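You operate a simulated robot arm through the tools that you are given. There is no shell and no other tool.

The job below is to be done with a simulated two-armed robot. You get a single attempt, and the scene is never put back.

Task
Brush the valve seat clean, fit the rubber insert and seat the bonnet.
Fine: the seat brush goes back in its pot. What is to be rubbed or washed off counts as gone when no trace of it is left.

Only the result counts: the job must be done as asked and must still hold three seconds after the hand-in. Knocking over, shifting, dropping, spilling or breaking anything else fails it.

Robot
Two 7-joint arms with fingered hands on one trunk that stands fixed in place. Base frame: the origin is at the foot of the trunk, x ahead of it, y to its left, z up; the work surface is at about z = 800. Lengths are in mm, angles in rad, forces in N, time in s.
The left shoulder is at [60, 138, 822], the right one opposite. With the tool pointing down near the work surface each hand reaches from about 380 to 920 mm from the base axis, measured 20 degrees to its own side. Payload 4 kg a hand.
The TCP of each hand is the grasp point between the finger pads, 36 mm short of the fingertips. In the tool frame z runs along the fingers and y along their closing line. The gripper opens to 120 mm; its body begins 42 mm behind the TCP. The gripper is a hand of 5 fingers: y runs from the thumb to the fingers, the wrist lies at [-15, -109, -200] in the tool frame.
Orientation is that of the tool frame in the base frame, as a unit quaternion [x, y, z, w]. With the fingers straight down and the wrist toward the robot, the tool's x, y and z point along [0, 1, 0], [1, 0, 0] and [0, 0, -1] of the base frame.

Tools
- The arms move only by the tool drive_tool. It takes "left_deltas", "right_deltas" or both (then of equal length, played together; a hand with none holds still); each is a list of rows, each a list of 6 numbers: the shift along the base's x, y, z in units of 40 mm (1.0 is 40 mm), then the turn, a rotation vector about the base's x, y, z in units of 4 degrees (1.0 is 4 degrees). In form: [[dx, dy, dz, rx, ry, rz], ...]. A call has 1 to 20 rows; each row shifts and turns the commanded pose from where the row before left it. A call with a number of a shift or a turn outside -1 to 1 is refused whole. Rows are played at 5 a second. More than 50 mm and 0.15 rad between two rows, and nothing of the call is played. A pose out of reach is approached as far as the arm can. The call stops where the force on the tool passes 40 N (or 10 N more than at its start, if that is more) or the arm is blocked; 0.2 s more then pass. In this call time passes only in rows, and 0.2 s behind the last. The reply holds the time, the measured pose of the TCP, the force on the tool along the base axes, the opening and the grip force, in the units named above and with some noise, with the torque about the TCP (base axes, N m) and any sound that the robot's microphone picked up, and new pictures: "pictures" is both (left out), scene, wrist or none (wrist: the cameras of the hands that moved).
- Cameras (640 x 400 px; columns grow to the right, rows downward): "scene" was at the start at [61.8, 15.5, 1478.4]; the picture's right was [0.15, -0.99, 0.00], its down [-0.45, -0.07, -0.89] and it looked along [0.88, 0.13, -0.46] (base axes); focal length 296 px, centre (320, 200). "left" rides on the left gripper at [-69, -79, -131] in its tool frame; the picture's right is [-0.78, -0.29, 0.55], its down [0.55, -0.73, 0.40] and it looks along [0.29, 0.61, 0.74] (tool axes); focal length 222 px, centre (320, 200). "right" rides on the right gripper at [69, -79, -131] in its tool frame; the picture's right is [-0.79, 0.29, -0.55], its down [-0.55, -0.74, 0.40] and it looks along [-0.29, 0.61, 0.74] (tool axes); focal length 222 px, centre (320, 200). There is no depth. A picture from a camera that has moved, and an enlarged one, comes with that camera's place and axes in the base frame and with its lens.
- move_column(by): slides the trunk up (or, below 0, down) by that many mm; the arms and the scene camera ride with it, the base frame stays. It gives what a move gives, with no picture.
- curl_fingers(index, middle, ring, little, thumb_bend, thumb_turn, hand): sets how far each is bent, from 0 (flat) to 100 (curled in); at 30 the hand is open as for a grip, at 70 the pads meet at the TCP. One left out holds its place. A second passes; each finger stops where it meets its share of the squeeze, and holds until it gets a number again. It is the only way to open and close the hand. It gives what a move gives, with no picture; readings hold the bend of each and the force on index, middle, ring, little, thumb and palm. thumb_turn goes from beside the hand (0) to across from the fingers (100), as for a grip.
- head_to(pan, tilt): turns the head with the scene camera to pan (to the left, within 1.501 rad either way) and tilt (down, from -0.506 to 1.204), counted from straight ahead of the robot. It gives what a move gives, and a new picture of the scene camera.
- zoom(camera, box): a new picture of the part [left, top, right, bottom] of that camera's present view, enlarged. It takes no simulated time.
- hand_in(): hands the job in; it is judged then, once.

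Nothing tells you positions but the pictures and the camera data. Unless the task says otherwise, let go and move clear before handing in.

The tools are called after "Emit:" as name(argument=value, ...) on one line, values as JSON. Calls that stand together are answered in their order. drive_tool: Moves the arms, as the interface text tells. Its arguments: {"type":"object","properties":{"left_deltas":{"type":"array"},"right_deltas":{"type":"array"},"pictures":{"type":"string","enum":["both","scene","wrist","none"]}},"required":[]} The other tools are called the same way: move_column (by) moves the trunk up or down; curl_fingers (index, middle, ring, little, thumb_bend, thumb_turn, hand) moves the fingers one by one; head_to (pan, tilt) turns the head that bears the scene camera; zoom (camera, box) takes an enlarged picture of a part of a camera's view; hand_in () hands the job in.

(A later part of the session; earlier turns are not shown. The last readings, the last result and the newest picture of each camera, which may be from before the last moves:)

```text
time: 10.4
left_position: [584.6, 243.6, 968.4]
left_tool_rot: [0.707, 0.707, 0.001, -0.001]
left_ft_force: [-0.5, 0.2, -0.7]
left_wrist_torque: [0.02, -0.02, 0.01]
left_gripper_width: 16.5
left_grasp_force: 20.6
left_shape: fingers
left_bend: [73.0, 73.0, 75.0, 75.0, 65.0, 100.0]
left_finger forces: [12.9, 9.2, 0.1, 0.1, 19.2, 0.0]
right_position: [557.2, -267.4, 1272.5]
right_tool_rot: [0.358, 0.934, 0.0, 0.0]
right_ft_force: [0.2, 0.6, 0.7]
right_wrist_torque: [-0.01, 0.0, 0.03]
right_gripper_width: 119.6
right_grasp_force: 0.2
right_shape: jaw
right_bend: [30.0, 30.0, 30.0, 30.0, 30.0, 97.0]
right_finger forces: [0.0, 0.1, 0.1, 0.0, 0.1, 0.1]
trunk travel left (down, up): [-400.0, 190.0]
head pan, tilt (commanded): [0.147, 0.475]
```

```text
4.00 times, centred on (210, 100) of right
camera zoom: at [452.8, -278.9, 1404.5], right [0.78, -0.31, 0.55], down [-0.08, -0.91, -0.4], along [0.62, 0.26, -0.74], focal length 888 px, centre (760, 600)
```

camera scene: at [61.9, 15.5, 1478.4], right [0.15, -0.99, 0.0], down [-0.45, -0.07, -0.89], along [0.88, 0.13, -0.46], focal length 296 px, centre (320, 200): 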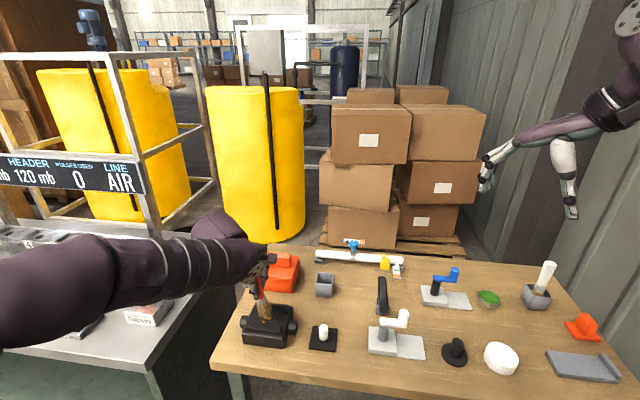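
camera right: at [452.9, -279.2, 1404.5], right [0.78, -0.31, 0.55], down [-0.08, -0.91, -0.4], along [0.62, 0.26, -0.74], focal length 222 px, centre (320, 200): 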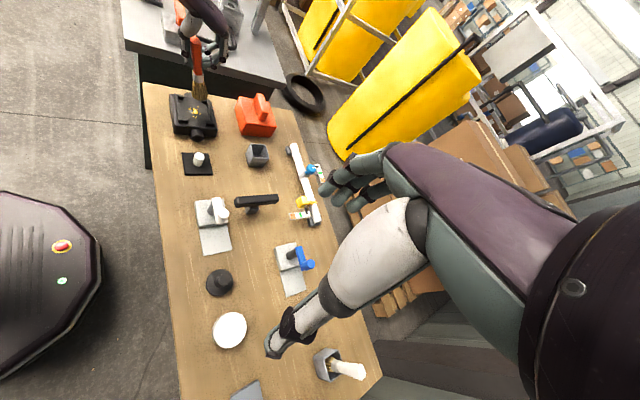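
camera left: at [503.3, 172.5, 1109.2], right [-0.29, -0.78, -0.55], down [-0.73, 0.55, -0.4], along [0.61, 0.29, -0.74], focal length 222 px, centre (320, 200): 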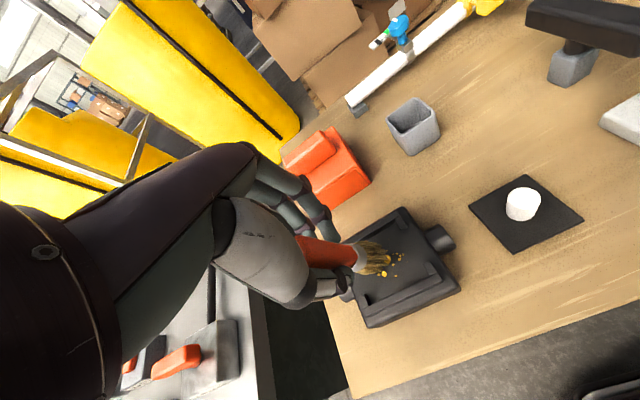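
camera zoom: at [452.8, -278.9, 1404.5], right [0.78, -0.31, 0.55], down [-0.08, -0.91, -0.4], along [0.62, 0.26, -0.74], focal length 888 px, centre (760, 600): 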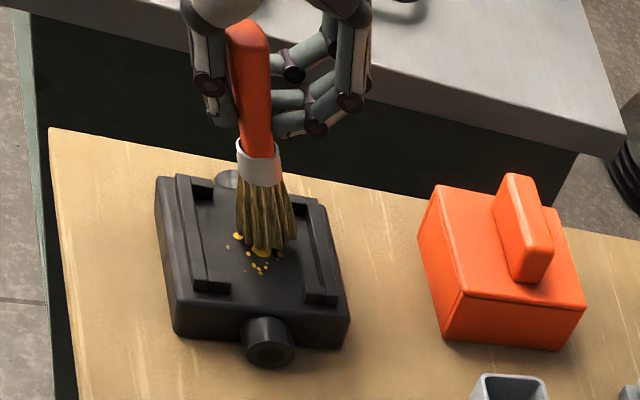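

There is no contact force yet, so I'll keep going down in 3 mm steps.

Emit:
drive_tool(left_deltas=[[0, 0, -0.08, 0, 0, 0], [0, 0, -0.08, 0, 0, 0]], pictures="none")

Emit:
zoom(camera="scene", box=[210, 270, 338, 350])

Emit:
zoom(camera="right", box=[160, 50, 260, 150])

```text
time: 11.0
left_position: [585.3, 244.2, 963.6]
left_tool_rot: [0.707, 0.707, 0.0, 0.001]
left_ft_force: [0.8, -0.1, 1.0]
left_wrist_torque: [0.02, -0.01, -0.02]
left_gripper_width: 16.6
left_grasp_force: 20.6
left_shape: fingers
left_bend: [73.0, 73.0, 75.0, 75.0, 65.0, 100.0]
left_finger forces: [13.0, 9.6, 0.0, 0.1, 19.4, 0.0]
right_position: [556.2, -267.1, 1272.9]
right_tool_rot: [0.358, 0.934, 0.0, 0.0]
right_ft_force: [-0.2, 0.4, 0.5]
right_wrist_torque: [-0.01, 0.02, 0.02]
right_gripper_width: 119.8
right_grasp_force: 0.0
right_shape: jaw
right_bend: [30.0, 30.0, 30.0, 30.0, 30.0, 97.0]
right_finger forces: [0.0, 0.0, 0.0, 0.0, 0.1, 0.0]
trunk travel left (down, up): [-400.0, 190.0]
head pan, tilt (commanded): [0.147, 0.475]
```

```text
5.00 times, centred on (274, 310) of scene
camera zoom: at [61.7, 15.5, 1478.5], right [0.15, -0.99, 0.0], down [-0.45, -0.07, -0.89], along [0.88, 0.13, -0.46], focal length 1482 px, centre (550, -350)
```

zoom: 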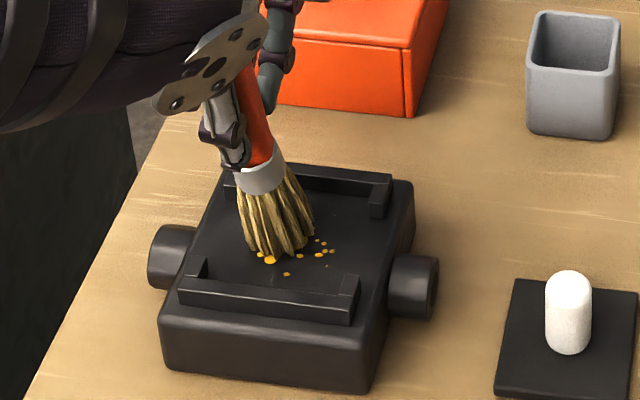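

```text
4.00 times, centred on (210, 100) of right
camera zoom: at [452.6, -279.0, 1404.6], right [0.78, -0.31, 0.55], down [-0.08, -0.91, -0.4], along [0.62, 0.26, -0.74], focal length 888 px, centre (760, 600)
```

zoom: 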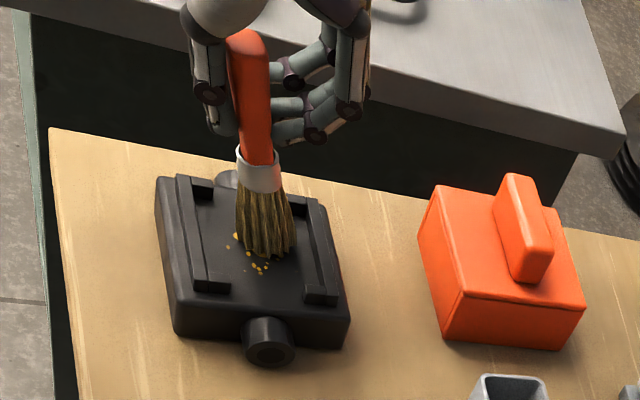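

The force has just begun to rise, so this is first contact. I'll press about 2–3 mm more and make a short trial stroke.

Emit:
drive_tool(left_deltas=[[0, 0, -0.07, 0, 0, 0], [0, 0.15, 0, 0, 0, 0], [0, -0.15, 0, 0, 0, 0]], pictures="none")

Emit:
zoom(camera="scene", box=[210, 270, 338, 350])

Emit:
zoom(camera="right", box=[160, 50, 260, 150])

```text
time: 11.8
left_position: [584.7, 243.2, 960.9]
left_tool_rot: [0.707, 0.707, 0.001, 0.001]
left_ft_force: [0.1, 2.6, 11.7]
left_wrist_torque: [0.15, 0.03, 0.06]
left_gripper_width: 16.6
left_grasp_force: 23.4
left_shape: fingers
left_bend: [74.0, 74.0, 75.0, 75.0, 65.0, 100.0]
left_finger forces: [13.4, 13.4, 0.0, 0.1, 20.7, 0.1]
right_position: [556.1, -267.8, 1274.3]
right_tool_rot: [0.359, 0.933, -0.001, 0.0]
right_ft_force: [0.2, 0.6, -0.1]
right_wrist_torque: [0.0, -0.03, 0.01]
right_gripper_width: 119.8
right_grasp_force: 0.2
right_shape: jaw
right_bend: [30.0, 30.0, 30.0, 30.0, 30.0, 97.0]
right_finger forces: [0.0, 0.1, 0.0, 0.1, 0.0, 0.1]
trunk travel left (down, up): [-400.0, 190.0]
head pan, tilt (commanded): [0.147, 0.475]
```

```text
5.00 times, centred on (274, 310) of scene
camera zoom: at [61.0, 15.2, 1478.5], right [0.15, -0.99, 0.0], down [-0.45, -0.07, -0.89], along [0.88, 0.13, -0.46], focal length 1482 px, centre (550, -350)
```

zoom: 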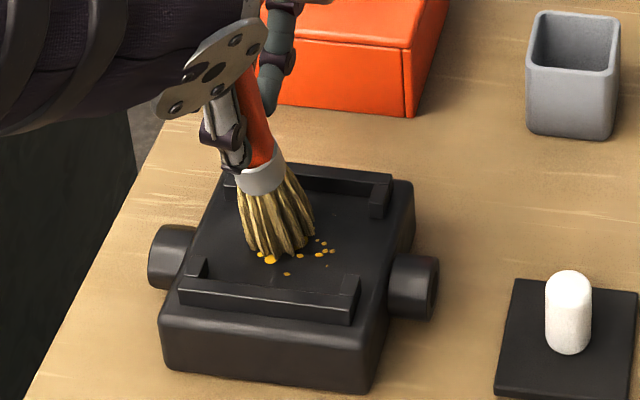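

```text
4.00 times, centred on (210, 100) of right
camera zoom: at [452.0, -279.1, 1404.8], right [0.78, -0.31, 0.55], down [-0.08, -0.91, -0.4], along [0.62, 0.26, -0.74], focal length 888 px, centre (760, 600)
```

zoom: 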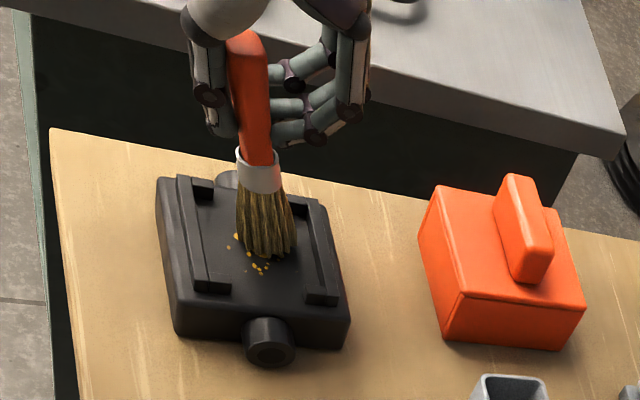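

Contact is firm, at about 12 N. I'll ease off slightly to lighten the pressure, then brush back and forth over the dirty patch, staying clear of the corner lugs.

Emit:
drive_tool(left_deltas=[[0, 0.1, 0.03, 0, 0, 0], [0, 0.3, 0, 0, 0, 0], [0, -0.4, 0, 0, 0, 0], [0, -0.4, 0, 0, 0, 0], [0.2, 0.1, 0, 0, 0, 0], [0, 0.35, 0, 0, 0, 0], [0, 0.35, 0, 0, 0, 0], [-0.2, -0.2, 0, 0, 0, 0], [-0.2, 0.2, 0, 0, 0, 0], [0, -0.35, 0, 0, 0, 0], [0, -0.35, 0, 0, 0, 0], [0.2, 0.3, 0, 0, 0, 0]], pictures="none")

Emit:
zoom(camera="scene", box=[210, 270, 338, 350])

Emit:
zoom(camera="right", box=[160, 50, 260, 150])

Emit:
zoom(camera="left", box=[300, 190, 500, 340])

```text
time: 14.4
left_position: [583.5, 244.7, 961.0]
left_tool_rot: [0.707, 0.707, 0.0, 0.0]
left_ft_force: [-2.6, -0.1, 8.9]
left_wrist_torque: [-0.09, 0.32, -0.03]
left_gripper_width: 16.7
left_grasp_force: 20.3
left_shape: fingers
left_bend: [74.0, 73.0, 75.0, 75.0, 65.0, 100.0]
left_finger forces: [12.3, 9.1, 0.0, 0.1, 19.1, 0.0]
right_position: [555.7, -266.0, 1275.0]
right_tool_rot: [0.359, 0.933, 0.0, 0.0]
right_ft_force: [-0.2, 1.1, -0.4]
right_wrist_torque: [-0.01, 0.03, 0.0]
right_gripper_width: 119.8
right_grasp_force: 0.0
right_shape: jaw
right_bend: [30.0, 30.0, 30.0, 30.0, 30.0, 97.0]
right_finger forces: [0.0, 0.0, 0.0, 0.0, 0.0, 0.0]
trunk travel left (down, up): [-400.0, 190.0]
head pan, tilt (commanded): [0.147, 0.475]
```

```text
5.00 times, centred on (274, 310) of scene
camera zoom: at [60.9, 15.3, 1478.5], right [0.15, -0.99, 0.0], down [-0.45, -0.07, -0.89], along [0.88, 0.13, -0.46], focal length 1482 px, centre (550, -350)
```

zoom: 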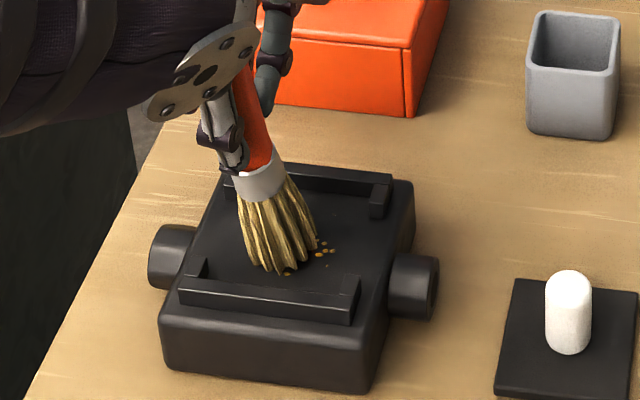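

```text
4.00 times, centred on (210, 100) of right
camera zoom: at [451.9, -279.0, 1404.9], right [0.78, -0.31, 0.55], down [-0.08, -0.91, -0.4], along [0.62, 0.26, -0.74], focal length 888 px, centre (760, 600)
```

zoom: 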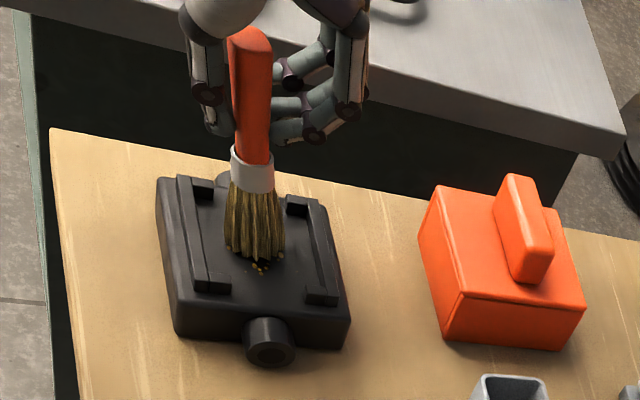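

```text
2.67 times, centred on (400, 265) of left
camera zoom: at [503.2, 173.9, 1093.3], right [-0.29, -0.79, -0.55], down [-0.73, 0.55, -0.4], along [0.61, 0.29, -0.74], focal length 592 px, centre (107, 27)
```

zoom: 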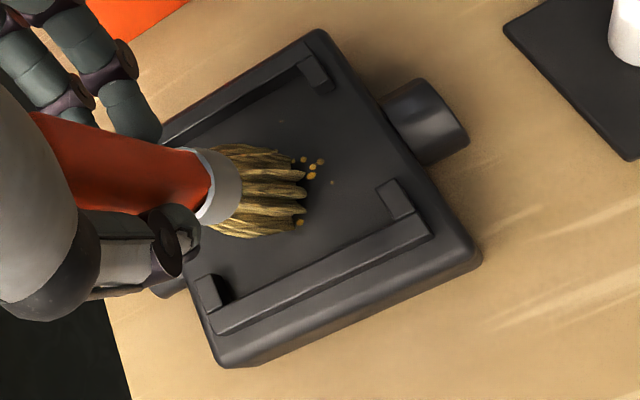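

Most of the dirt is gone. Specks remain on the right side (around y 214) and possibly toward the back, so I'll brush there next.

Emit:
drive_tool(left_deltas=[[0, -0.25, 0, 0, 0, 0], [0.1, -0.25, 0, 0, 0, 0], [0.3, 0, 0, 0, 0, 0], [-0.4, 0, 0, 0, 0, 0], [-0.2, -0.1, 0, 0, 0, 0], [0.4, 0, 0, 0, 0, 0], [0.2, 0.2, 0, 0, 0, 0], [0, 0.35, 0, 0, 0, 0], [0, 0.35, 0, 0, 0, 0], [-0.1, 0, 0, 0, 0, 0], [0, -0.35, 0, 0, 0, 0], [0, -0.35, 0, 0, 0, 0], [-0.3, -0.1, 0, 0, 0, 0], [0, 0.25, 0, 0, 0, 0], [0, 0.25, 0, 0, 0, 0], [-0.15, 0, 0, 0, 0, 0]], pictures="none")

Emit:
zoom(camera="scene", box=[210, 270, 338, 350])

Emit:
zoom(camera="right", box=[160, 50, 260, 150])

Emit:
zoom(camera="left", box=[300, 190, 500, 340])

```text
time: 17.8
left_position: [577.6, 244.7, 960.6]
left_tool_rot: [0.707, 0.708, 0.0, 0.001]
left_ft_force: [1.9, -0.9, 7.4]
left_wrist_torque: [-0.13, -0.21, 0.0]
left_gripper_width: 17.0
left_grasp_force: 23.9
left_shape: fingers
left_bend: [74.0, 74.0, 75.0, 75.0, 65.0, 100.0]
left_finger forces: [17.2, 9.6, 0.1, 0.1, 19.9, 0.0]
right_position: [556.7, -266.7, 1274.1]
right_tool_rot: [0.358, 0.934, 0.0, 0.0]
right_ft_force: [-0.2, -0.1, -0.1]
right_wrist_torque: [0.01, -0.03, 0.0]
right_gripper_width: 119.6
right_grasp_force: 0.1
right_shape: jaw
right_bend: [30.0, 30.0, 30.0, 30.0, 30.0, 97.0]
right_finger forces: [0.0, 0.0, 0.0, 0.0, 0.0, 0.0]
trunk travel left (down, up): [-400.0, 190.0]
head pan, tilt (commanded): [0.147, 0.475]
```

```text
5.00 times, centred on (274, 310) of scene
camera zoom: at [61.3, 15.2, 1478.4], right [0.14, -0.99, 0.0], down [-0.45, -0.07, -0.89], along [0.88, 0.13, -0.46], focal length 1482 px, centre (550, -350)
```

zoom: 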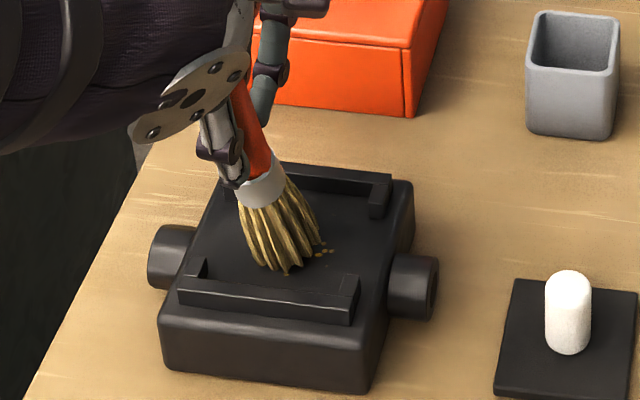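

```text
4.00 times, centred on (210, 100) of right
camera zoom: at [452.2, -279.2, 1404.7], right [0.78, -0.31, 0.55], down [-0.08, -0.91, -0.4], along [0.62, 0.26, -0.74], focal length 888 px, centre (760, 600)
```

zoom: 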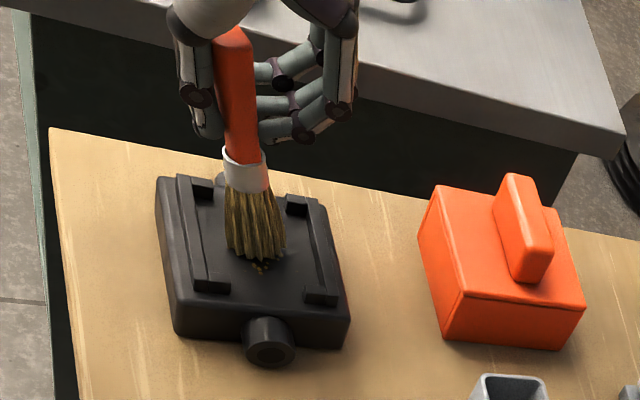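

```text
2.67 times, centred on (400, 265) of left
camera zoom: at [497.8, 173.4, 1091.2], right [-0.29, -0.79, -0.55], down [-0.73, 0.55, -0.4], along [0.61, 0.29, -0.74], focal length 592 px, centre (107, 27)
```

zoom: 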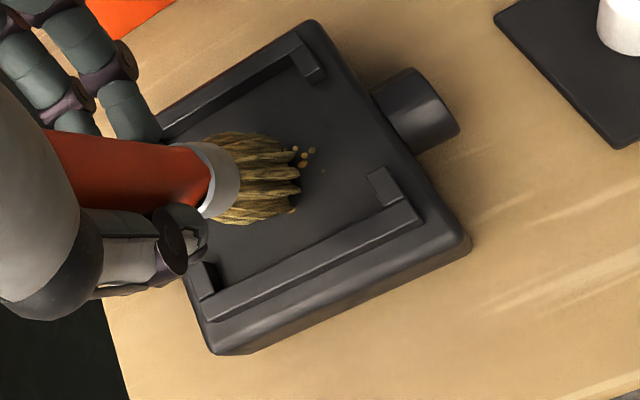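

The specks fade with each pass. I'll go over the right side and the edges several more times, then lift to look at the whole seat.

Emit:
drive_tool(left_deltas=[[0, -0.3, 0, 0, 0, 0], [0.2, -0.1, 0, 0, 0, 0], [-0.4, 0, 0, 0, 0, 0], [0.4, 0, 0, 0, 0, 0], [-0.2, -0.1, 0, 0, 0, 0], [0.3, 0, 0, 0, 0, 0], [-0.3, 0, 0, 0, 0, 0], [-0.1, 0.1, 0, 0, 0, 0], [0.3, 0, 0, 0, 0, 0], [0, 0.3, 0, 0, 0, 0], [0.2, 0.3, 0, 0, 0, 0], [0.1, -0.35, 0, 0, 0, 0], [-0.4, 0.3, 0, 0, 0, 0], [-0.3, 0.2, 0, 0, 0, 0], [0, -0.4, 0, 0, 0, 0], [0, -0.3, 0, 0, 0, 0], [0.4, 0, 0, 0, 0, 0], [0, 0, 0.7, 0, 0, 0]], pictures="none")

Emit:
zoom(camera="scene", box=[210, 270, 338, 350])

Emit:
zoom(camera="right", box=[160, 50, 260, 150])

Emit:
zoom(camera="left", box=[300, 190, 500, 340])

```text
time: 21.6
left_position: [586.1, 231.3, 989.8]
left_tool_rot: [0.707, 0.707, 0.0, 0.0]
left_ft_force: [-0.2, -0.3, -0.8]
left_wrist_torque: [0.02, 0.02, -0.01]
left_gripper_width: 17.2
left_grasp_force: 20.2
left_shape: fingers
left_bend: [74.0, 74.0, 75.0, 75.0, 65.0, 100.0]
left_finger forces: [12.1, 9.8, 0.0, 0.0, 18.4, 0.0]
right_position: [556.0, -266.8, 1274.2]
right_tool_rot: [0.358, 0.934, 0.0, 0.0]
right_ft_force: [-0.5, 0.1, -0.6]
right_wrist_torque: [0.0, -0.04, 0.01]
right_gripper_width: 119.7
right_grasp_force: 0.1
right_shape: jaw
right_bend: [30.0, 30.0, 30.0, 30.0, 30.0, 97.0]
right_finger forces: [0.0, 0.1, 0.0, 0.0, 0.1, 0.1]
trunk travel left (down, up): [-400.0, 190.0]
head pan, tilt (commanded): [0.147, 0.475]
```

```text
5.00 times, centred on (274, 310) of scene
camera zoom: at [61.3, 15.5, 1478.4], right [0.15, -0.99, 0.0], down [-0.45, -0.07, -0.89], along [0.88, 0.13, -0.46], focal length 1482 px, centre (550, -350)
```

zoom: 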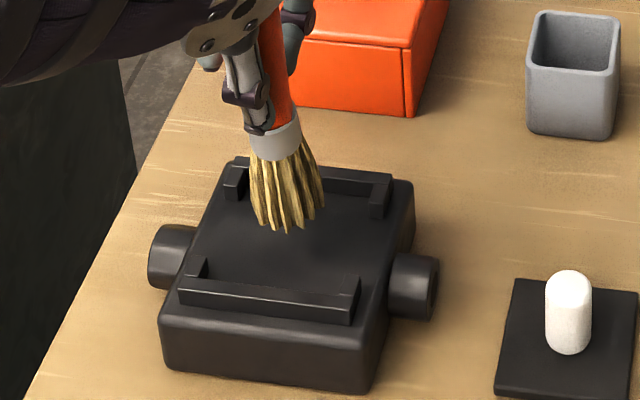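

```text
4.00 times, centred on (210, 100) of right
camera zoom: at [452.1, -279.0, 1404.8], right [0.78, -0.31, 0.55], down [-0.08, -0.91, -0.4], along [0.62, 0.26, -0.74], focal length 888 px, centre (760, 600)
```

zoom: 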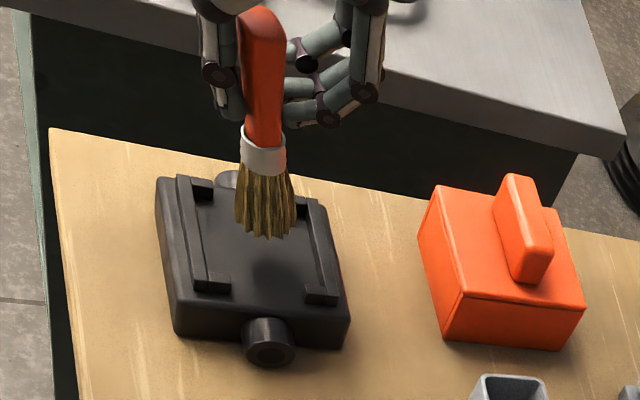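

```text
2.67 times, centred on (400, 265) of left
camera zoom: at [505.3, 159.9, 1120.6], right [-0.29, -0.78, -0.55], down [-0.73, 0.55, -0.4], along [0.61, 0.29, -0.74], focal length 592 px, centre (107, 27)
```

zoom: 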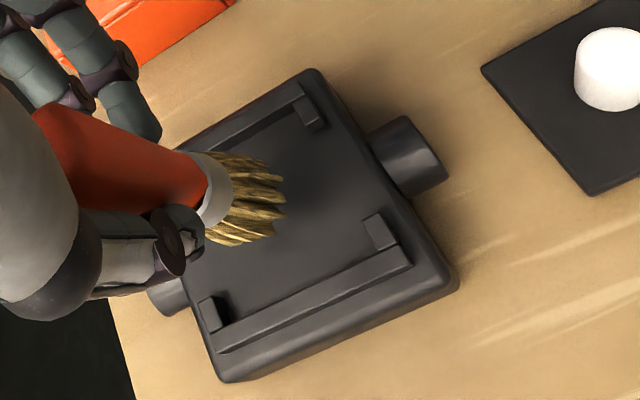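

The visible part of the seat looks clean. I'll raise the brush and shift it aside so nothing is hidden, then inspect for faint traces.

Emit:
drive_tool(left_deltas=[[0, 0, 0.9, 0, 0, 0], [0.9, -0.5, 0, 0, 0, 0], [0.9, -0.8, 0, 0, 0, 0], [0.9, -0.8, 0, 0, 0, 0]], pictures="both")

Emit:
zoom(camera="scene", box=[240, 295, 304, 335])

Emit:
zoom(camera="right", box=[165, 80, 230, 145])

Emit:
zoom(camera="scene", box=[250, 300, 290, 325])

```text
time: 22.6
left_position: [696.6, 146.3, 1026.5]
left_tool_rot: [0.708, 0.707, 0.0, -0.001]
left_ft_force: [-0.1, 0.1, -0.7]
left_wrist_torque: [0.03, -0.01, -0.01]
left_gripper_width: 16.7
left_grasp_force: 20.2
left_shape: fingers
left_bend: [74.0, 74.0, 75.0, 75.0, 65.0, 100.0]
left_finger forces: [12.1, 9.6, 0.0, 0.0, 18.1, 0.1]
right_position: [558.8, -266.3, 1272.9]
right_tool_rot: [0.358, 0.934, 0.0, -0.001]
right_ft_force: [-0.3, -0.8, -0.4]
right_wrist_torque: [0.02, 0.01, -0.01]
right_gripper_width: 119.4
right_grasp_force: 0.1
right_shape: jaw
right_bend: [30.0, 30.0, 30.0, 30.0, 30.0, 97.0]
right_finger forces: [0.0, 0.0, 0.0, 0.0, 0.1, 0.0]
trunk travel left (down, up): [-400.0, 190.0]
head pan, tilt (commanded): [0.147, 0.475]
camera scene: at [62.9, 14.9, 1478.3], right [0.15, -0.99, 0.0], down [-0.45, -0.07, -0.89], along [0.88, 0.13, -0.46], focal length 296 px, centre (320, 200)
camera left: at [615.8, 74.9, 1157.0], right [-0.29, -0.78, -0.55], down [-0.74, 0.55, -0.4], along [0.61, 0.29, -0.74], focal length 222 px, centre (320, 200)
```

scene: 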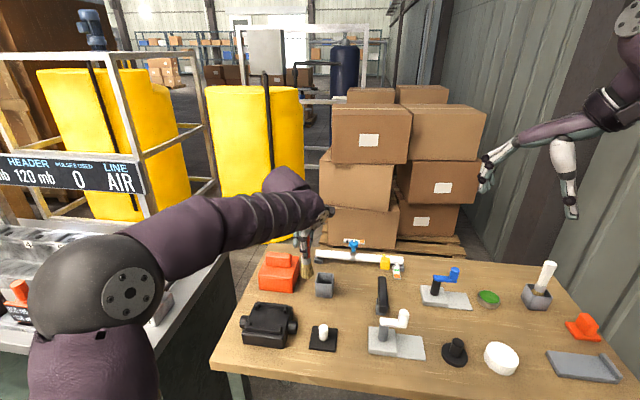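
left: 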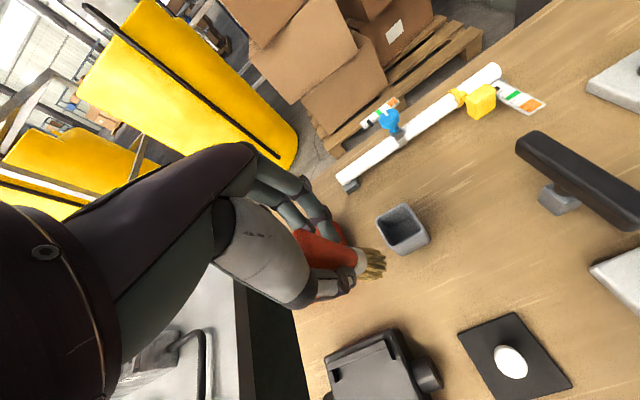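

```text
10.00 times, centred on (272, 315) of scene
camera zoom: at [62.9, 14.9, 1478.3], right [0.15, -0.99, 0.0], down [-0.45, -0.07, -0.89], along [0.88, 0.13, -0.46], focal length 2963 px, centre (800, -950)
```

zoom: 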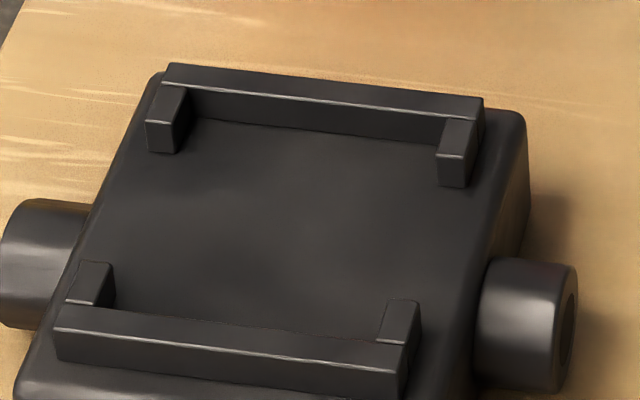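

```text
6.15 times, centred on (198, 112) of right
camera zoom: at [454.2, -279.3, 1403.8], right [0.78, -0.31, 0.55], down [-0.08, -0.91, -0.4], along [0.62, 0.26, -0.74], focal length 1367 px, centre (1074, 738)
```

zoom: 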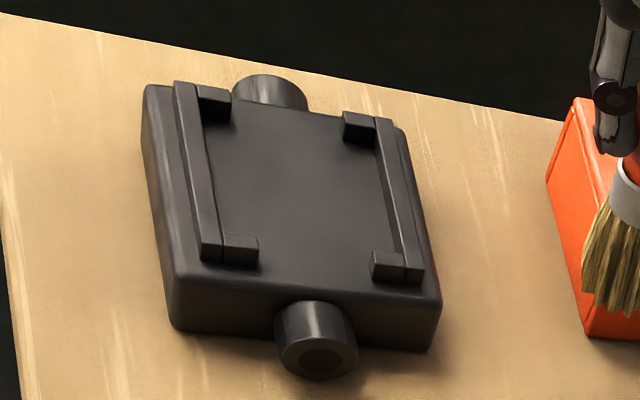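

```text
16.00 times, centred on (270, 312) of scene
camera zoom: at [62.9, 14.9, 1478.3], right [0.15, -0.99, 0.0], down [-0.45, -0.07, -0.89], along [0.88, 0.13, -0.46], focal length 4741 px, centre (1120, -1600)
```

zoom: 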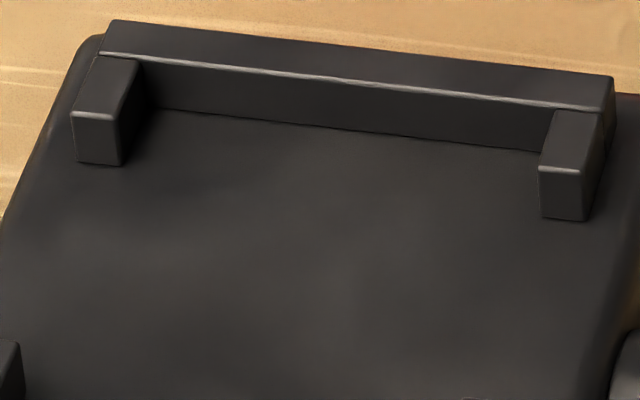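

The seat looks spotless in every view. As insurance against a faint residue, I'll brush the whole patch and its outer edges once more.

Emit:
drive_tool(left_deltas=[[-0.78, 0.95, 0, 0, 0, 0], [-0.78, 0.95, 0, 0, 0, 0], [-0.79, 0.95, -0.6, 0, 0, 0], [0, 0, -0.6, 0, 0, 0], [0, 0, -0.4, 0, 0, 0]], pictures="none")

Emit:
zoom(camera="scene", box=[210, 270, 338, 350])

Emit:
zoom(camera="right", box=[160, 50, 260, 150])

```text
refused: row 3 steps farther than a row can; nothing moved
```

```text
5.00 times, centred on (274, 310) of scene
camera zoom: at [62.9, 14.9, 1478.3], right [0.15, -0.99, 0.0], down [-0.45, -0.07, -0.89], along [0.88, 0.13, -0.46], focal length 1482 px, centre (550, -350)
```

zoom: 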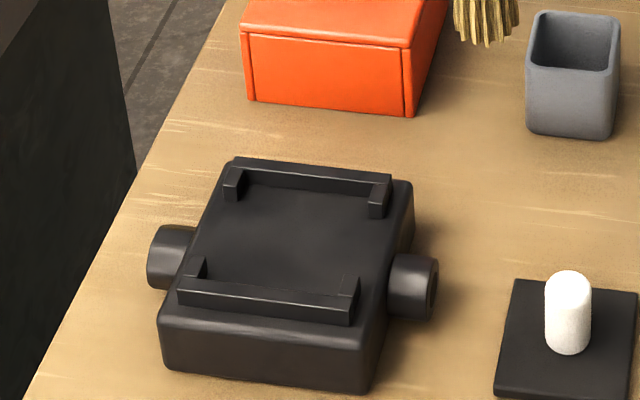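

```text
4.00 times, centred on (210, 100) of right
camera zoom: at [454.2, -279.3, 1403.8], right [0.78, -0.31, 0.55], down [-0.08, -0.91, -0.4], along [0.62, 0.26, -0.74], focal length 888 px, centre (760, 600)
```

zoom: 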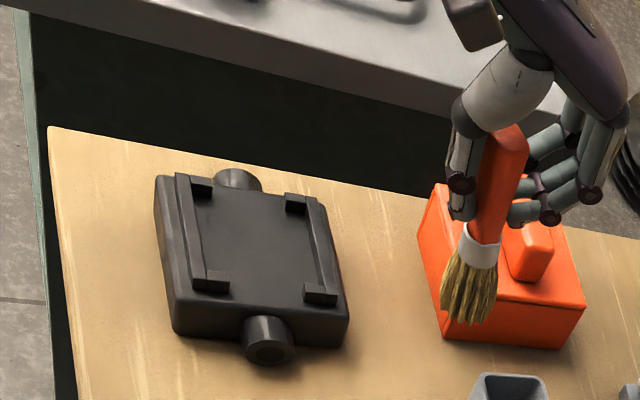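

The move was refused because one row's step was too large, and nothing moved. I'll split it into smaller rows and go back over the patch.

Emit:
drive_tool(left_deltas=[[-0.78, 0.95, 0, 0, 0, 0], [-0.78, 0.95, 0, 0, 0, 0], [-0.79, 0.95, 0, 0, 0, 0], [0, 0, -0.6, 0, 0, 0], [0, 0, -0.6, 0, 0, 0], [0, 0, -0.35, 0, 0, 0]], pictures="none")

Emit:
zoom(camera="scene", box=[210, 270, 338, 350])

Emit:
zoom(camera="right", box=[160, 50, 260, 150])

```text
time: 24.0
left_position: [600.3, 258.4, 966.5]
left_tool_rot: [0.708, 0.706, 0.003, 0.003]
left_ft_force: [-6.1, -1.8, 21.8]
left_wrist_torque: [-0.04, 0.3, 0.04]
left_gripper_width: 16.7
left_grasp_force: 24.0
left_shape: fingers
left_bend: [74.0, 75.0, 75.0, 75.0, 65.0, 100.0]
left_finger forces: [14.0, 11.7, 0.0, 0.0, 22.4, 0.1]
right_position: [554.8, -267.8, 1275.8]
right_tool_rot: [0.359, 0.933, 0.0, 0.002]
right_ft_force: [-0.1, 1.0, -0.1]
right_wrist_torque: [0.02, 0.0, 0.03]
right_gripper_width: 119.7
right_grasp_force: 0.1
right_shape: jaw
right_bend: [30.0, 30.0, 30.0, 30.0, 30.0, 97.0]
right_finger forces: [0.0, 0.0, 0.0, 0.0, 0.0, 0.0]
trunk travel left (down, up): [-400.0, 190.0]
head pan, tilt (commanded): [0.147, 0.475]
```

```text
5.00 times, centred on (274, 310) of scene
camera zoom: at [59.0, 14.3, 1479.1], right [0.15, -0.99, 0.0], down [-0.45, -0.07, -0.89], along [0.88, 0.13, -0.45], focal length 1482 px, centre (550, -350)
```

zoom: 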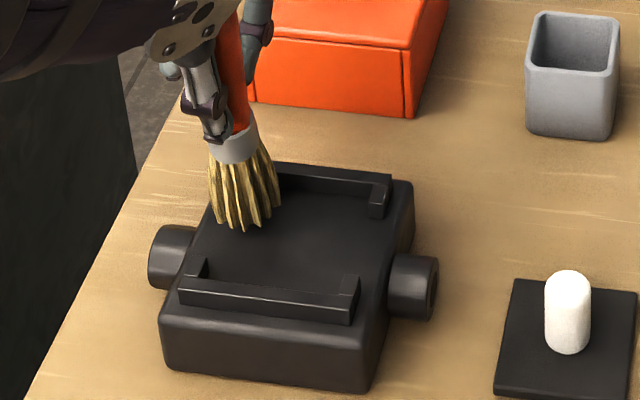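

```text
4.00 times, centred on (210, 100) of right
camera zoom: at [449.9, -280.1, 1405.8], right [0.78, -0.31, 0.55], down [-0.08, -0.91, -0.4], along [0.62, 0.26, -0.74], focal length 888 px, centre (760, 600)
```

zoom: 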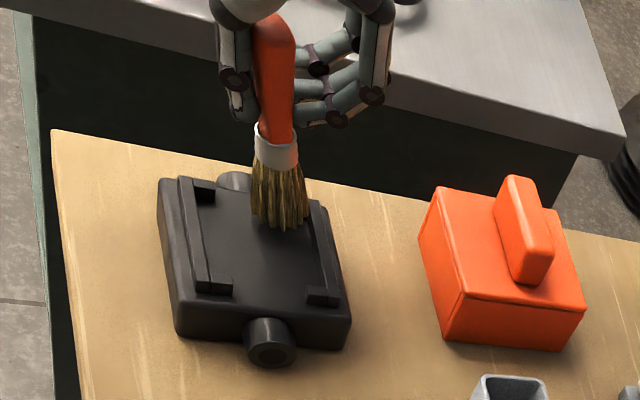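

The bristles landed on the back-left lug at 22 N, so I'll lift straight off and re-centre before sweeping.

Emit:
drive_tool(left_deltas=[[0, 0, 0.4, 0, 0, 0], [-0.3, -0.3, 0, 0, 0, 0]], pictures="none")

Emit:
zoom(camera="scene", box=[210, 270, 338, 350])

Emit:
zoom(camera="right", box=[160, 50, 260, 150])

Emit:
zoom(camera="left", box=[300, 190, 500, 340])

```text
time: 24.6
left_position: [588.0, 249.6, 979.2]
left_tool_rot: [0.707, 0.707, -0.001, 0.0]
left_ft_force: [0.0, 0.3, -0.6]
left_wrist_torque: [0.03, -0.03, 0.0]
left_gripper_width: 16.8
left_grasp_force: 20.1
left_shape: fingers
left_bend: [74.0, 74.0, 75.0, 75.0, 65.0, 100.0]
left_finger forces: [12.8, 9.0, 0.0, 0.0, 18.5, 0.0]
right_position: [556.0, -267.2, 1273.8]
right_tool_rot: [0.359, 0.933, 0.0, 0.0]
right_ft_force: [0.9, 0.0, 0.2]
right_wrist_torque: [-0.01, 0.02, 0.0]
right_gripper_width: 119.7
right_grasp_force: 0.0
right_shape: jaw
right_bend: [30.0, 30.0, 30.0, 30.0, 30.0, 97.0]
right_finger forces: [0.1, 0.0, 0.0, 0.0, 0.0, 0.1]
trunk travel left (down, up): [-400.0, 190.0]
head pan, tilt (commanded): [0.147, 0.475]
```

```text
5.00 times, centred on (274, 310) of scene
camera zoom: at [61.9, 15.5, 1478.3], right [0.15, -0.99, 0.0], down [-0.45, -0.07, -0.89], along [0.88, 0.13, -0.46], focal length 1482 px, centre (550, -350)
```

zoom: 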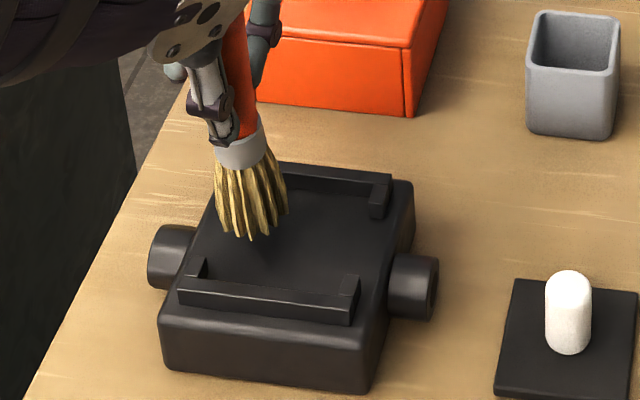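

```text
4.00 times, centred on (210, 100) of right
camera zoom: at [452.7, -279.0, 1404.5], right [0.78, -0.31, 0.55], down [-0.08, -0.91, -0.4], along [0.62, 0.26, -0.74], focal length 888 px, centre (760, 600)
```

zoom: 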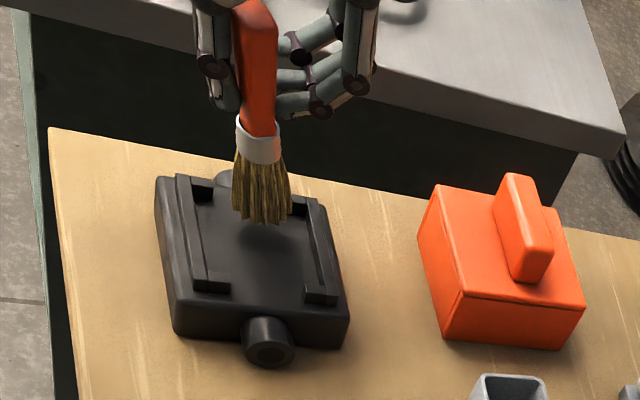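

```text
2.67 times, centred on (400, 265) of left
camera zoom: at [507.3, 178.5, 1109.3], right [-0.29, -0.78, -0.55], down [-0.74, 0.55, -0.4], along [0.61, 0.29, -0.74], focal length 592 px, centre (107, 27)
```

zoom: 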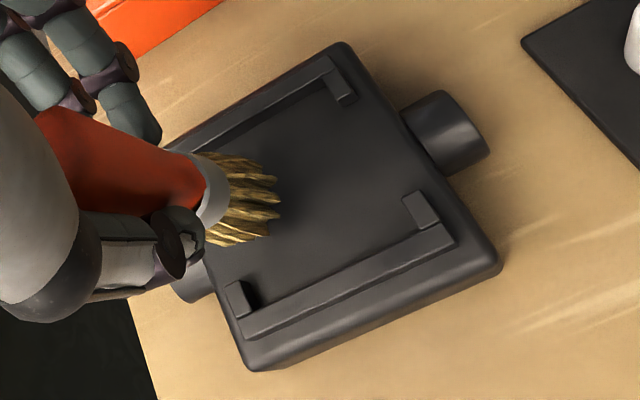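

The valve has not moved. I'll do the final gentle sweep over the patch from this centred position.

Emit:
drive_tool(left_deltas=[[0, 0, -0.3, 0, 0, 0], [0, 0, -0.13, 0, 0, 0], [0, -0.3, 0, 0, 0, 0], [0.3, 0, 0, 0, 0, 0], [0.1, 0.2, 0, 0, 0, 0], [0, -0.4, 0, 0, 0, 0], [0, -0.25, 0, 0, 0, 0], [-0.3, 0, 0, 0, 0, 0], [-0.3, 0, 0, 0, 0, 0], [0, 0.35, 0, 0, 0, 0], [0, 0.35, 0, 0, 0, 0], [0.3, 0, 0, 0, 0, 0], [0, -0.4, 0, 0, 0, 0], [0, -0.3, 0, 0, 0, 0], [0, 0.4, 0, 0, 0, 0], [0, 0.3, 0, 0, 0, 0], [0, -0.3, 0, 0, 0, 0], [0, 0, 0.8, 0, 0, 0], [0, 0, 0.8, 0, 0, 0]], pictures="none")

Emit:
zoom(camera="scene", box=[210, 270, 338, 350])

Emit:
zoom(camera="right", box=[160, 50, 260, 150])

Emit:
zoom(camera="left", box=[300, 190, 500, 340])

```text
time: 28.6
left_position: [594.2, 234.3, 1023.3]
left_tool_rot: [0.708, 0.707, 0.0, 0.0]
left_ft_force: [0.4, 0.7, -0.5]
left_wrist_torque: [-0.02, 0.04, 0.01]
left_gripper_width: 16.9
left_grasp_force: 20.0
left_shape: fingers
left_bend: [74.0, 74.0, 75.0, 75.0, 65.0, 100.0]
left_finger forces: [12.6, 9.0, 0.0, 0.0, 18.5, 0.0]
right_position: [555.9, -266.2, 1273.7]
right_tool_rot: [0.359, 0.934, -0.001, 0.0]
right_ft_force: [-0.4, -0.1, 0.1]
right_wrist_torque: [-0.01, -0.02, 0.04]
right_gripper_width: 119.5
right_grasp_force: 0.1
right_shape: jaw
right_bend: [30.0, 30.0, 30.0, 30.0, 30.0, 97.0]
right_finger forces: [0.0, 0.0, 0.0, 0.0, 0.1, 0.0]
trunk travel left (down, up): [-400.0, 190.0]
head pan, tilt (commanded): [0.147, 0.475]
```

```text
5.00 times, centred on (274, 310) of scene
camera zoom: at [61.7, 15.5, 1478.4], right [0.15, -0.99, 0.0], down [-0.45, -0.07, -0.89], along [0.88, 0.13, -0.46], focal length 1482 px, centre (550, -350)
```

zoom: 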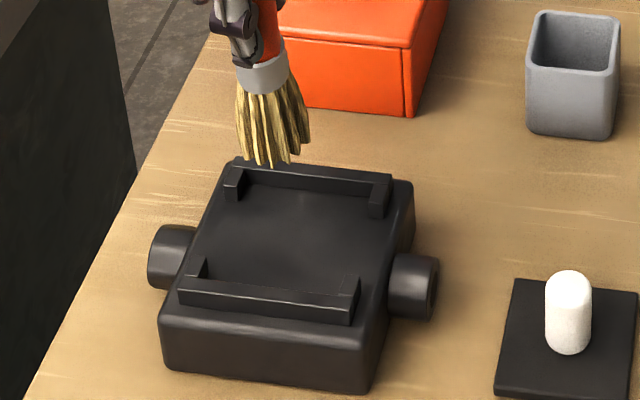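

```text
4.00 times, centred on (210, 100) of right
camera zoom: at [452.6, -279.0, 1404.5], right [0.78, -0.31, 0.55], down [-0.08, -0.91, -0.4], along [0.62, 0.26, -0.74], focal length 888 px, centre (760, 600)
```

zoom: 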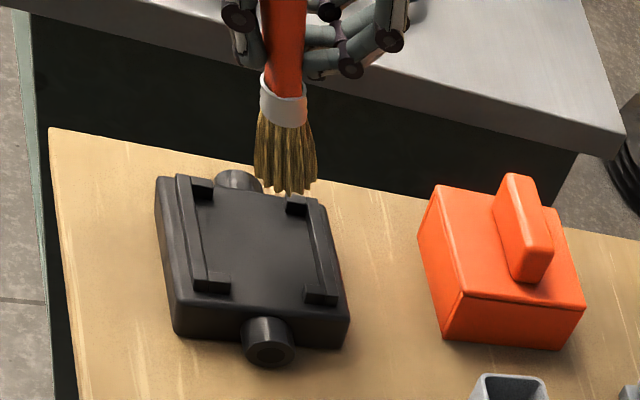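

```text
2.67 times, centred on (400, 265) of left
camera zoom: at [513.1, 164.1, 1155.7], right [-0.29, -0.78, -0.55], down [-0.73, 0.55, -0.4], along [0.61, 0.29, -0.74], focal length 592 px, centre (107, 27)
```

zoom: 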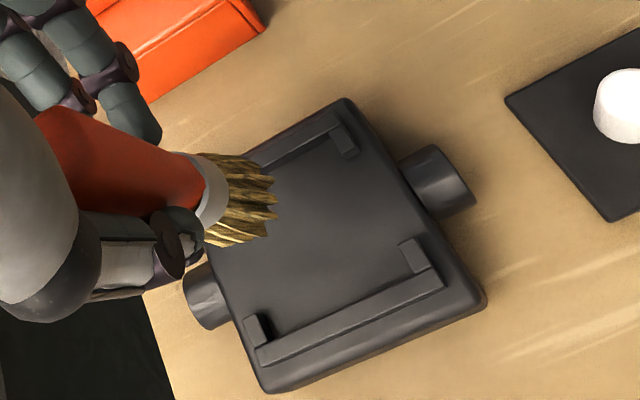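

The seat is clean and the valve has not moved. Now I'll carry the brush back over its pot and check alignment from several views before lowering it in.

Emit:
drive_tool(left_deltas=[[0.78, -0.63, 0, 0, 0, 0], [0.78, -0.63, 0, 0, 0, 0], [0.79, -0.64, 0, 0, 0, 0], [0.79, -0.64, 0, 0, 0, 0], [0.79, -0.64, 0, 0, 0, 0], [0, 0, -0.4, 0, 0, 0], [0, 0, 0, 0, 0, 0]], pictures="both")

Emit:
zoom(camera="scene", box=[275, 240, 371, 300])

Emit:
zoom(camera="right", box=[210, 90, 310, 190])

Emit:
zoom(camera="left", box=[300, 190, 460, 310])

```text
time: 30.2
left_position: [751.3, 105.4, 1011.3]
left_tool_rot: [0.708, 0.707, 0.0, 0.0]
left_ft_force: [0.3, 0.4, 0.0]
left_wrist_torque: [0.05, 0.04, -0.04]
left_gripper_width: 16.6
left_grasp_force: 20.1
left_shape: fingers
left_bend: [74.0, 74.0, 75.0, 75.0, 65.0, 100.0]
left_finger forces: [12.6, 9.0, 0.1, 0.0, 18.5, 0.0]
right_position: [556.9, -267.2, 1273.3]
right_tool_rot: [0.359, 0.934, 0.0, 0.0]
right_ft_force: [-0.3, -0.2, 1.0]
right_wrist_torque: [0.01, 0.01, -0.03]
right_gripper_width: 119.5
right_grasp_force: 0.0
right_shape: jaw
right_bend: [30.0, 30.0, 30.0, 30.0, 30.0, 97.0]
right_finger forces: [0.0, 0.0, 0.1, 0.0, 0.1, 0.1]
trunk travel left (down, up): [-400.0, 190.0]
head pan, tilt (commanded): [0.147, 0.475]
camera scene: at [61.9, 15.4, 1478.4], right [0.14, -0.99, 0.0], down [-0.45, -0.07, -0.89], along [0.88, 0.13, -0.46], focal length 296 px, centre (320, 200)
camera left: at [670.7, 34.7, 1142.0], right [-0.29, -0.78, -0.55], down [-0.73, 0.55, -0.4], along [0.61, 0.29, -0.74], focal length 222 px, centre (320, 200)
```

scene: 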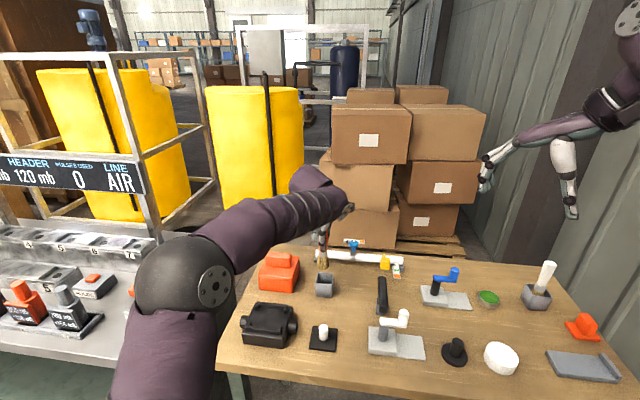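
left: 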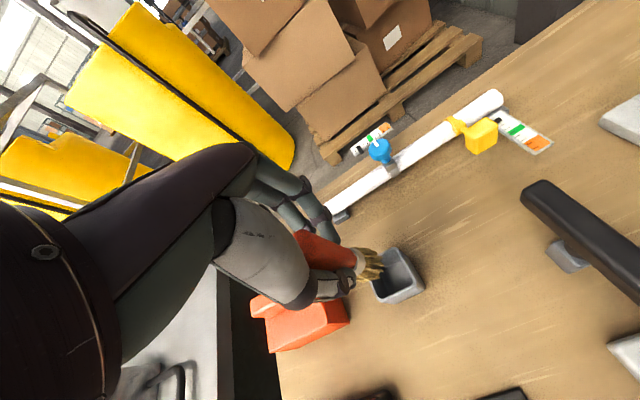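

```text
6.67 times, centred on (323, 270) of scene
camera zoom: at [61.9, 15.4, 1478.4], right [0.14, -0.99, 0.0], down [-0.45, -0.07, -0.89], along [0.88, 0.13, -0.46], focal length 1975 px, centre (300, -267)
```

zoom: 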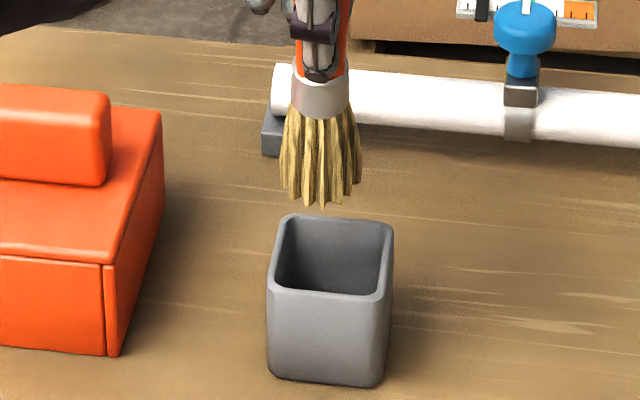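

```text
4.00 times, centred on (260, 140) of right
camera zoom: at [452.8, -279.1, 1404.5], right [0.78, -0.31, 0.55], down [-0.08, -0.91, -0.4], along [0.62, 0.26, -0.74], focal length 888 px, centre (560, 440)
```

zoom: 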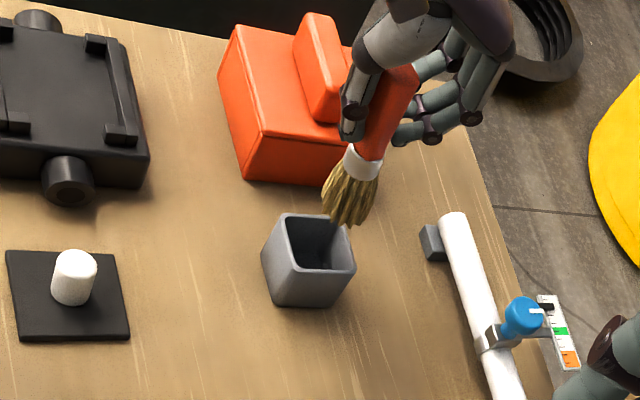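

```text
3.33 times, centred on (380, 250) of left
camera zoom: at [670.7, 34.7, 1142.0], right [-0.29, -0.78, -0.55], down [-0.73, 0.55, -0.4], along [0.61, 0.29, -0.74], focal length 740 px, centre (120, 33)
```

zoom: 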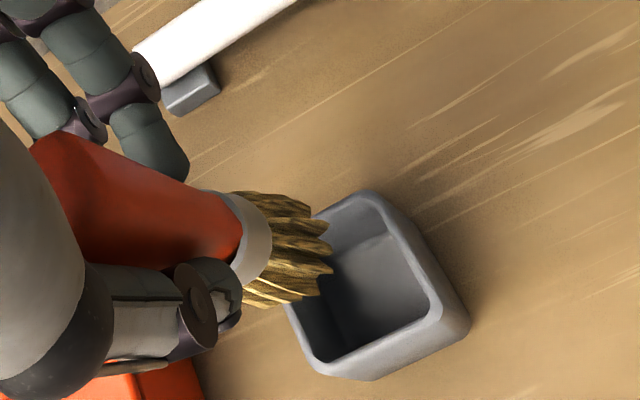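

The tip needs to shift slightly, about (-6, -5) mm, to be over the centre of the pot. I'll correct that and come down to just above the rim, then check again.

Emit:
drive_tool(left_deltas=[[-0.15, -0.12, -0.4, 0, 0, 0], [0, 0, -0.3, 0, 0, 0], [0, 0, 0, 0, 0, 0]], pictures="none")

Emit:
zoom(camera="scene", box=[275, 240, 371, 300])

Emit:
zoom(camera="right", box=[210, 90, 310, 190])

Emit:
zoom(camera="left", box=[300, 190, 460, 310])

```text
time: 31.0
left_position: [745.5, 100.9, 980.6]
left_tool_rot: [0.708, 0.706, 0.0, 0.0]
left_ft_force: [0.3, 0.5, -0.3]
left_wrist_torque: [0.0, -0.02, 0.01]
left_gripper_width: 16.5
left_grasp_force: 20.0
left_shape: fingers
left_bend: [74.0, 74.0, 75.0, 75.0, 65.0, 100.0]
left_finger forces: [12.5, 9.0, 0.0, 0.0, 18.3, 0.0]
right_position: [557.8, -267.0, 1273.2]
right_tool_rot: [0.358, 0.934, 0.0, 0.001]
right_ft_force: [-0.9, -1.0, 0.0]
right_wrist_torque: [-0.04, 0.0, 0.01]
right_gripper_width: 119.8
right_grasp_force: 0.1
right_shape: jaw
right_bend: [30.0, 30.0, 30.0, 30.0, 30.0, 97.0]
right_finger forces: [0.1, 0.0, 0.0, 0.0, 0.0, 0.0]
trunk travel left (down, up): [-400.0, 190.0]
head pan, tilt (commanded): [0.147, 0.475]
```

```text
6.67 times, centred on (323, 270) of scene
camera zoom: at [61.9, 15.5, 1478.4], right [0.15, -0.99, 0.0], down [-0.45, -0.07, -0.89], along [0.88, 0.13, -0.46], focal length 1975 px, centre (300, -267)
```

zoom: 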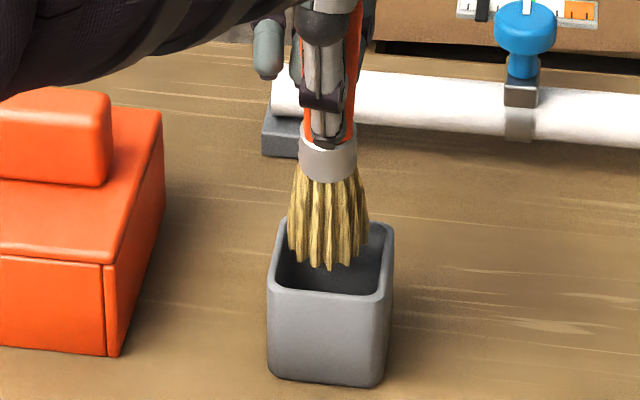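

```text
4.00 times, centred on (260, 140) of right
camera zoom: at [452.8, -278.9, 1404.5], right [0.78, -0.31, 0.55], down [-0.08, -0.91, -0.4], along [0.62, 0.26, -0.74], focal length 888 px, centre (560, 440)
```

zoom: 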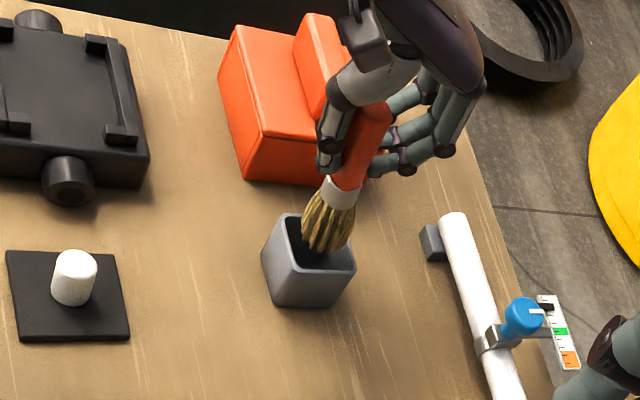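

```text
3.33 times, centred on (380, 250) of left
camera zoom: at [664.1, 30.5, 1112.9], right [-0.29, -0.78, -0.55], down [-0.73, 0.55, -0.4], along [0.61, 0.29, -0.74], focal length 740 px, centre (120, 33)
```

zoom: 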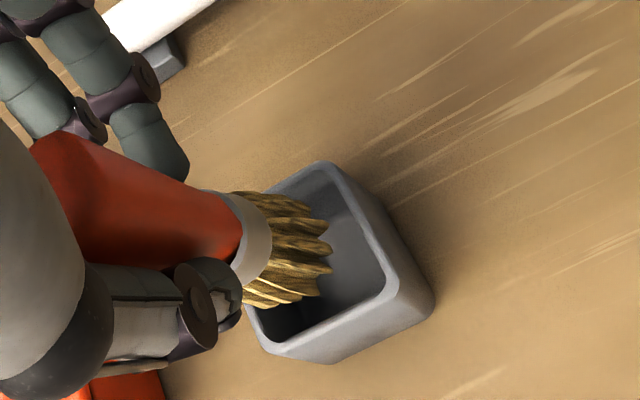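

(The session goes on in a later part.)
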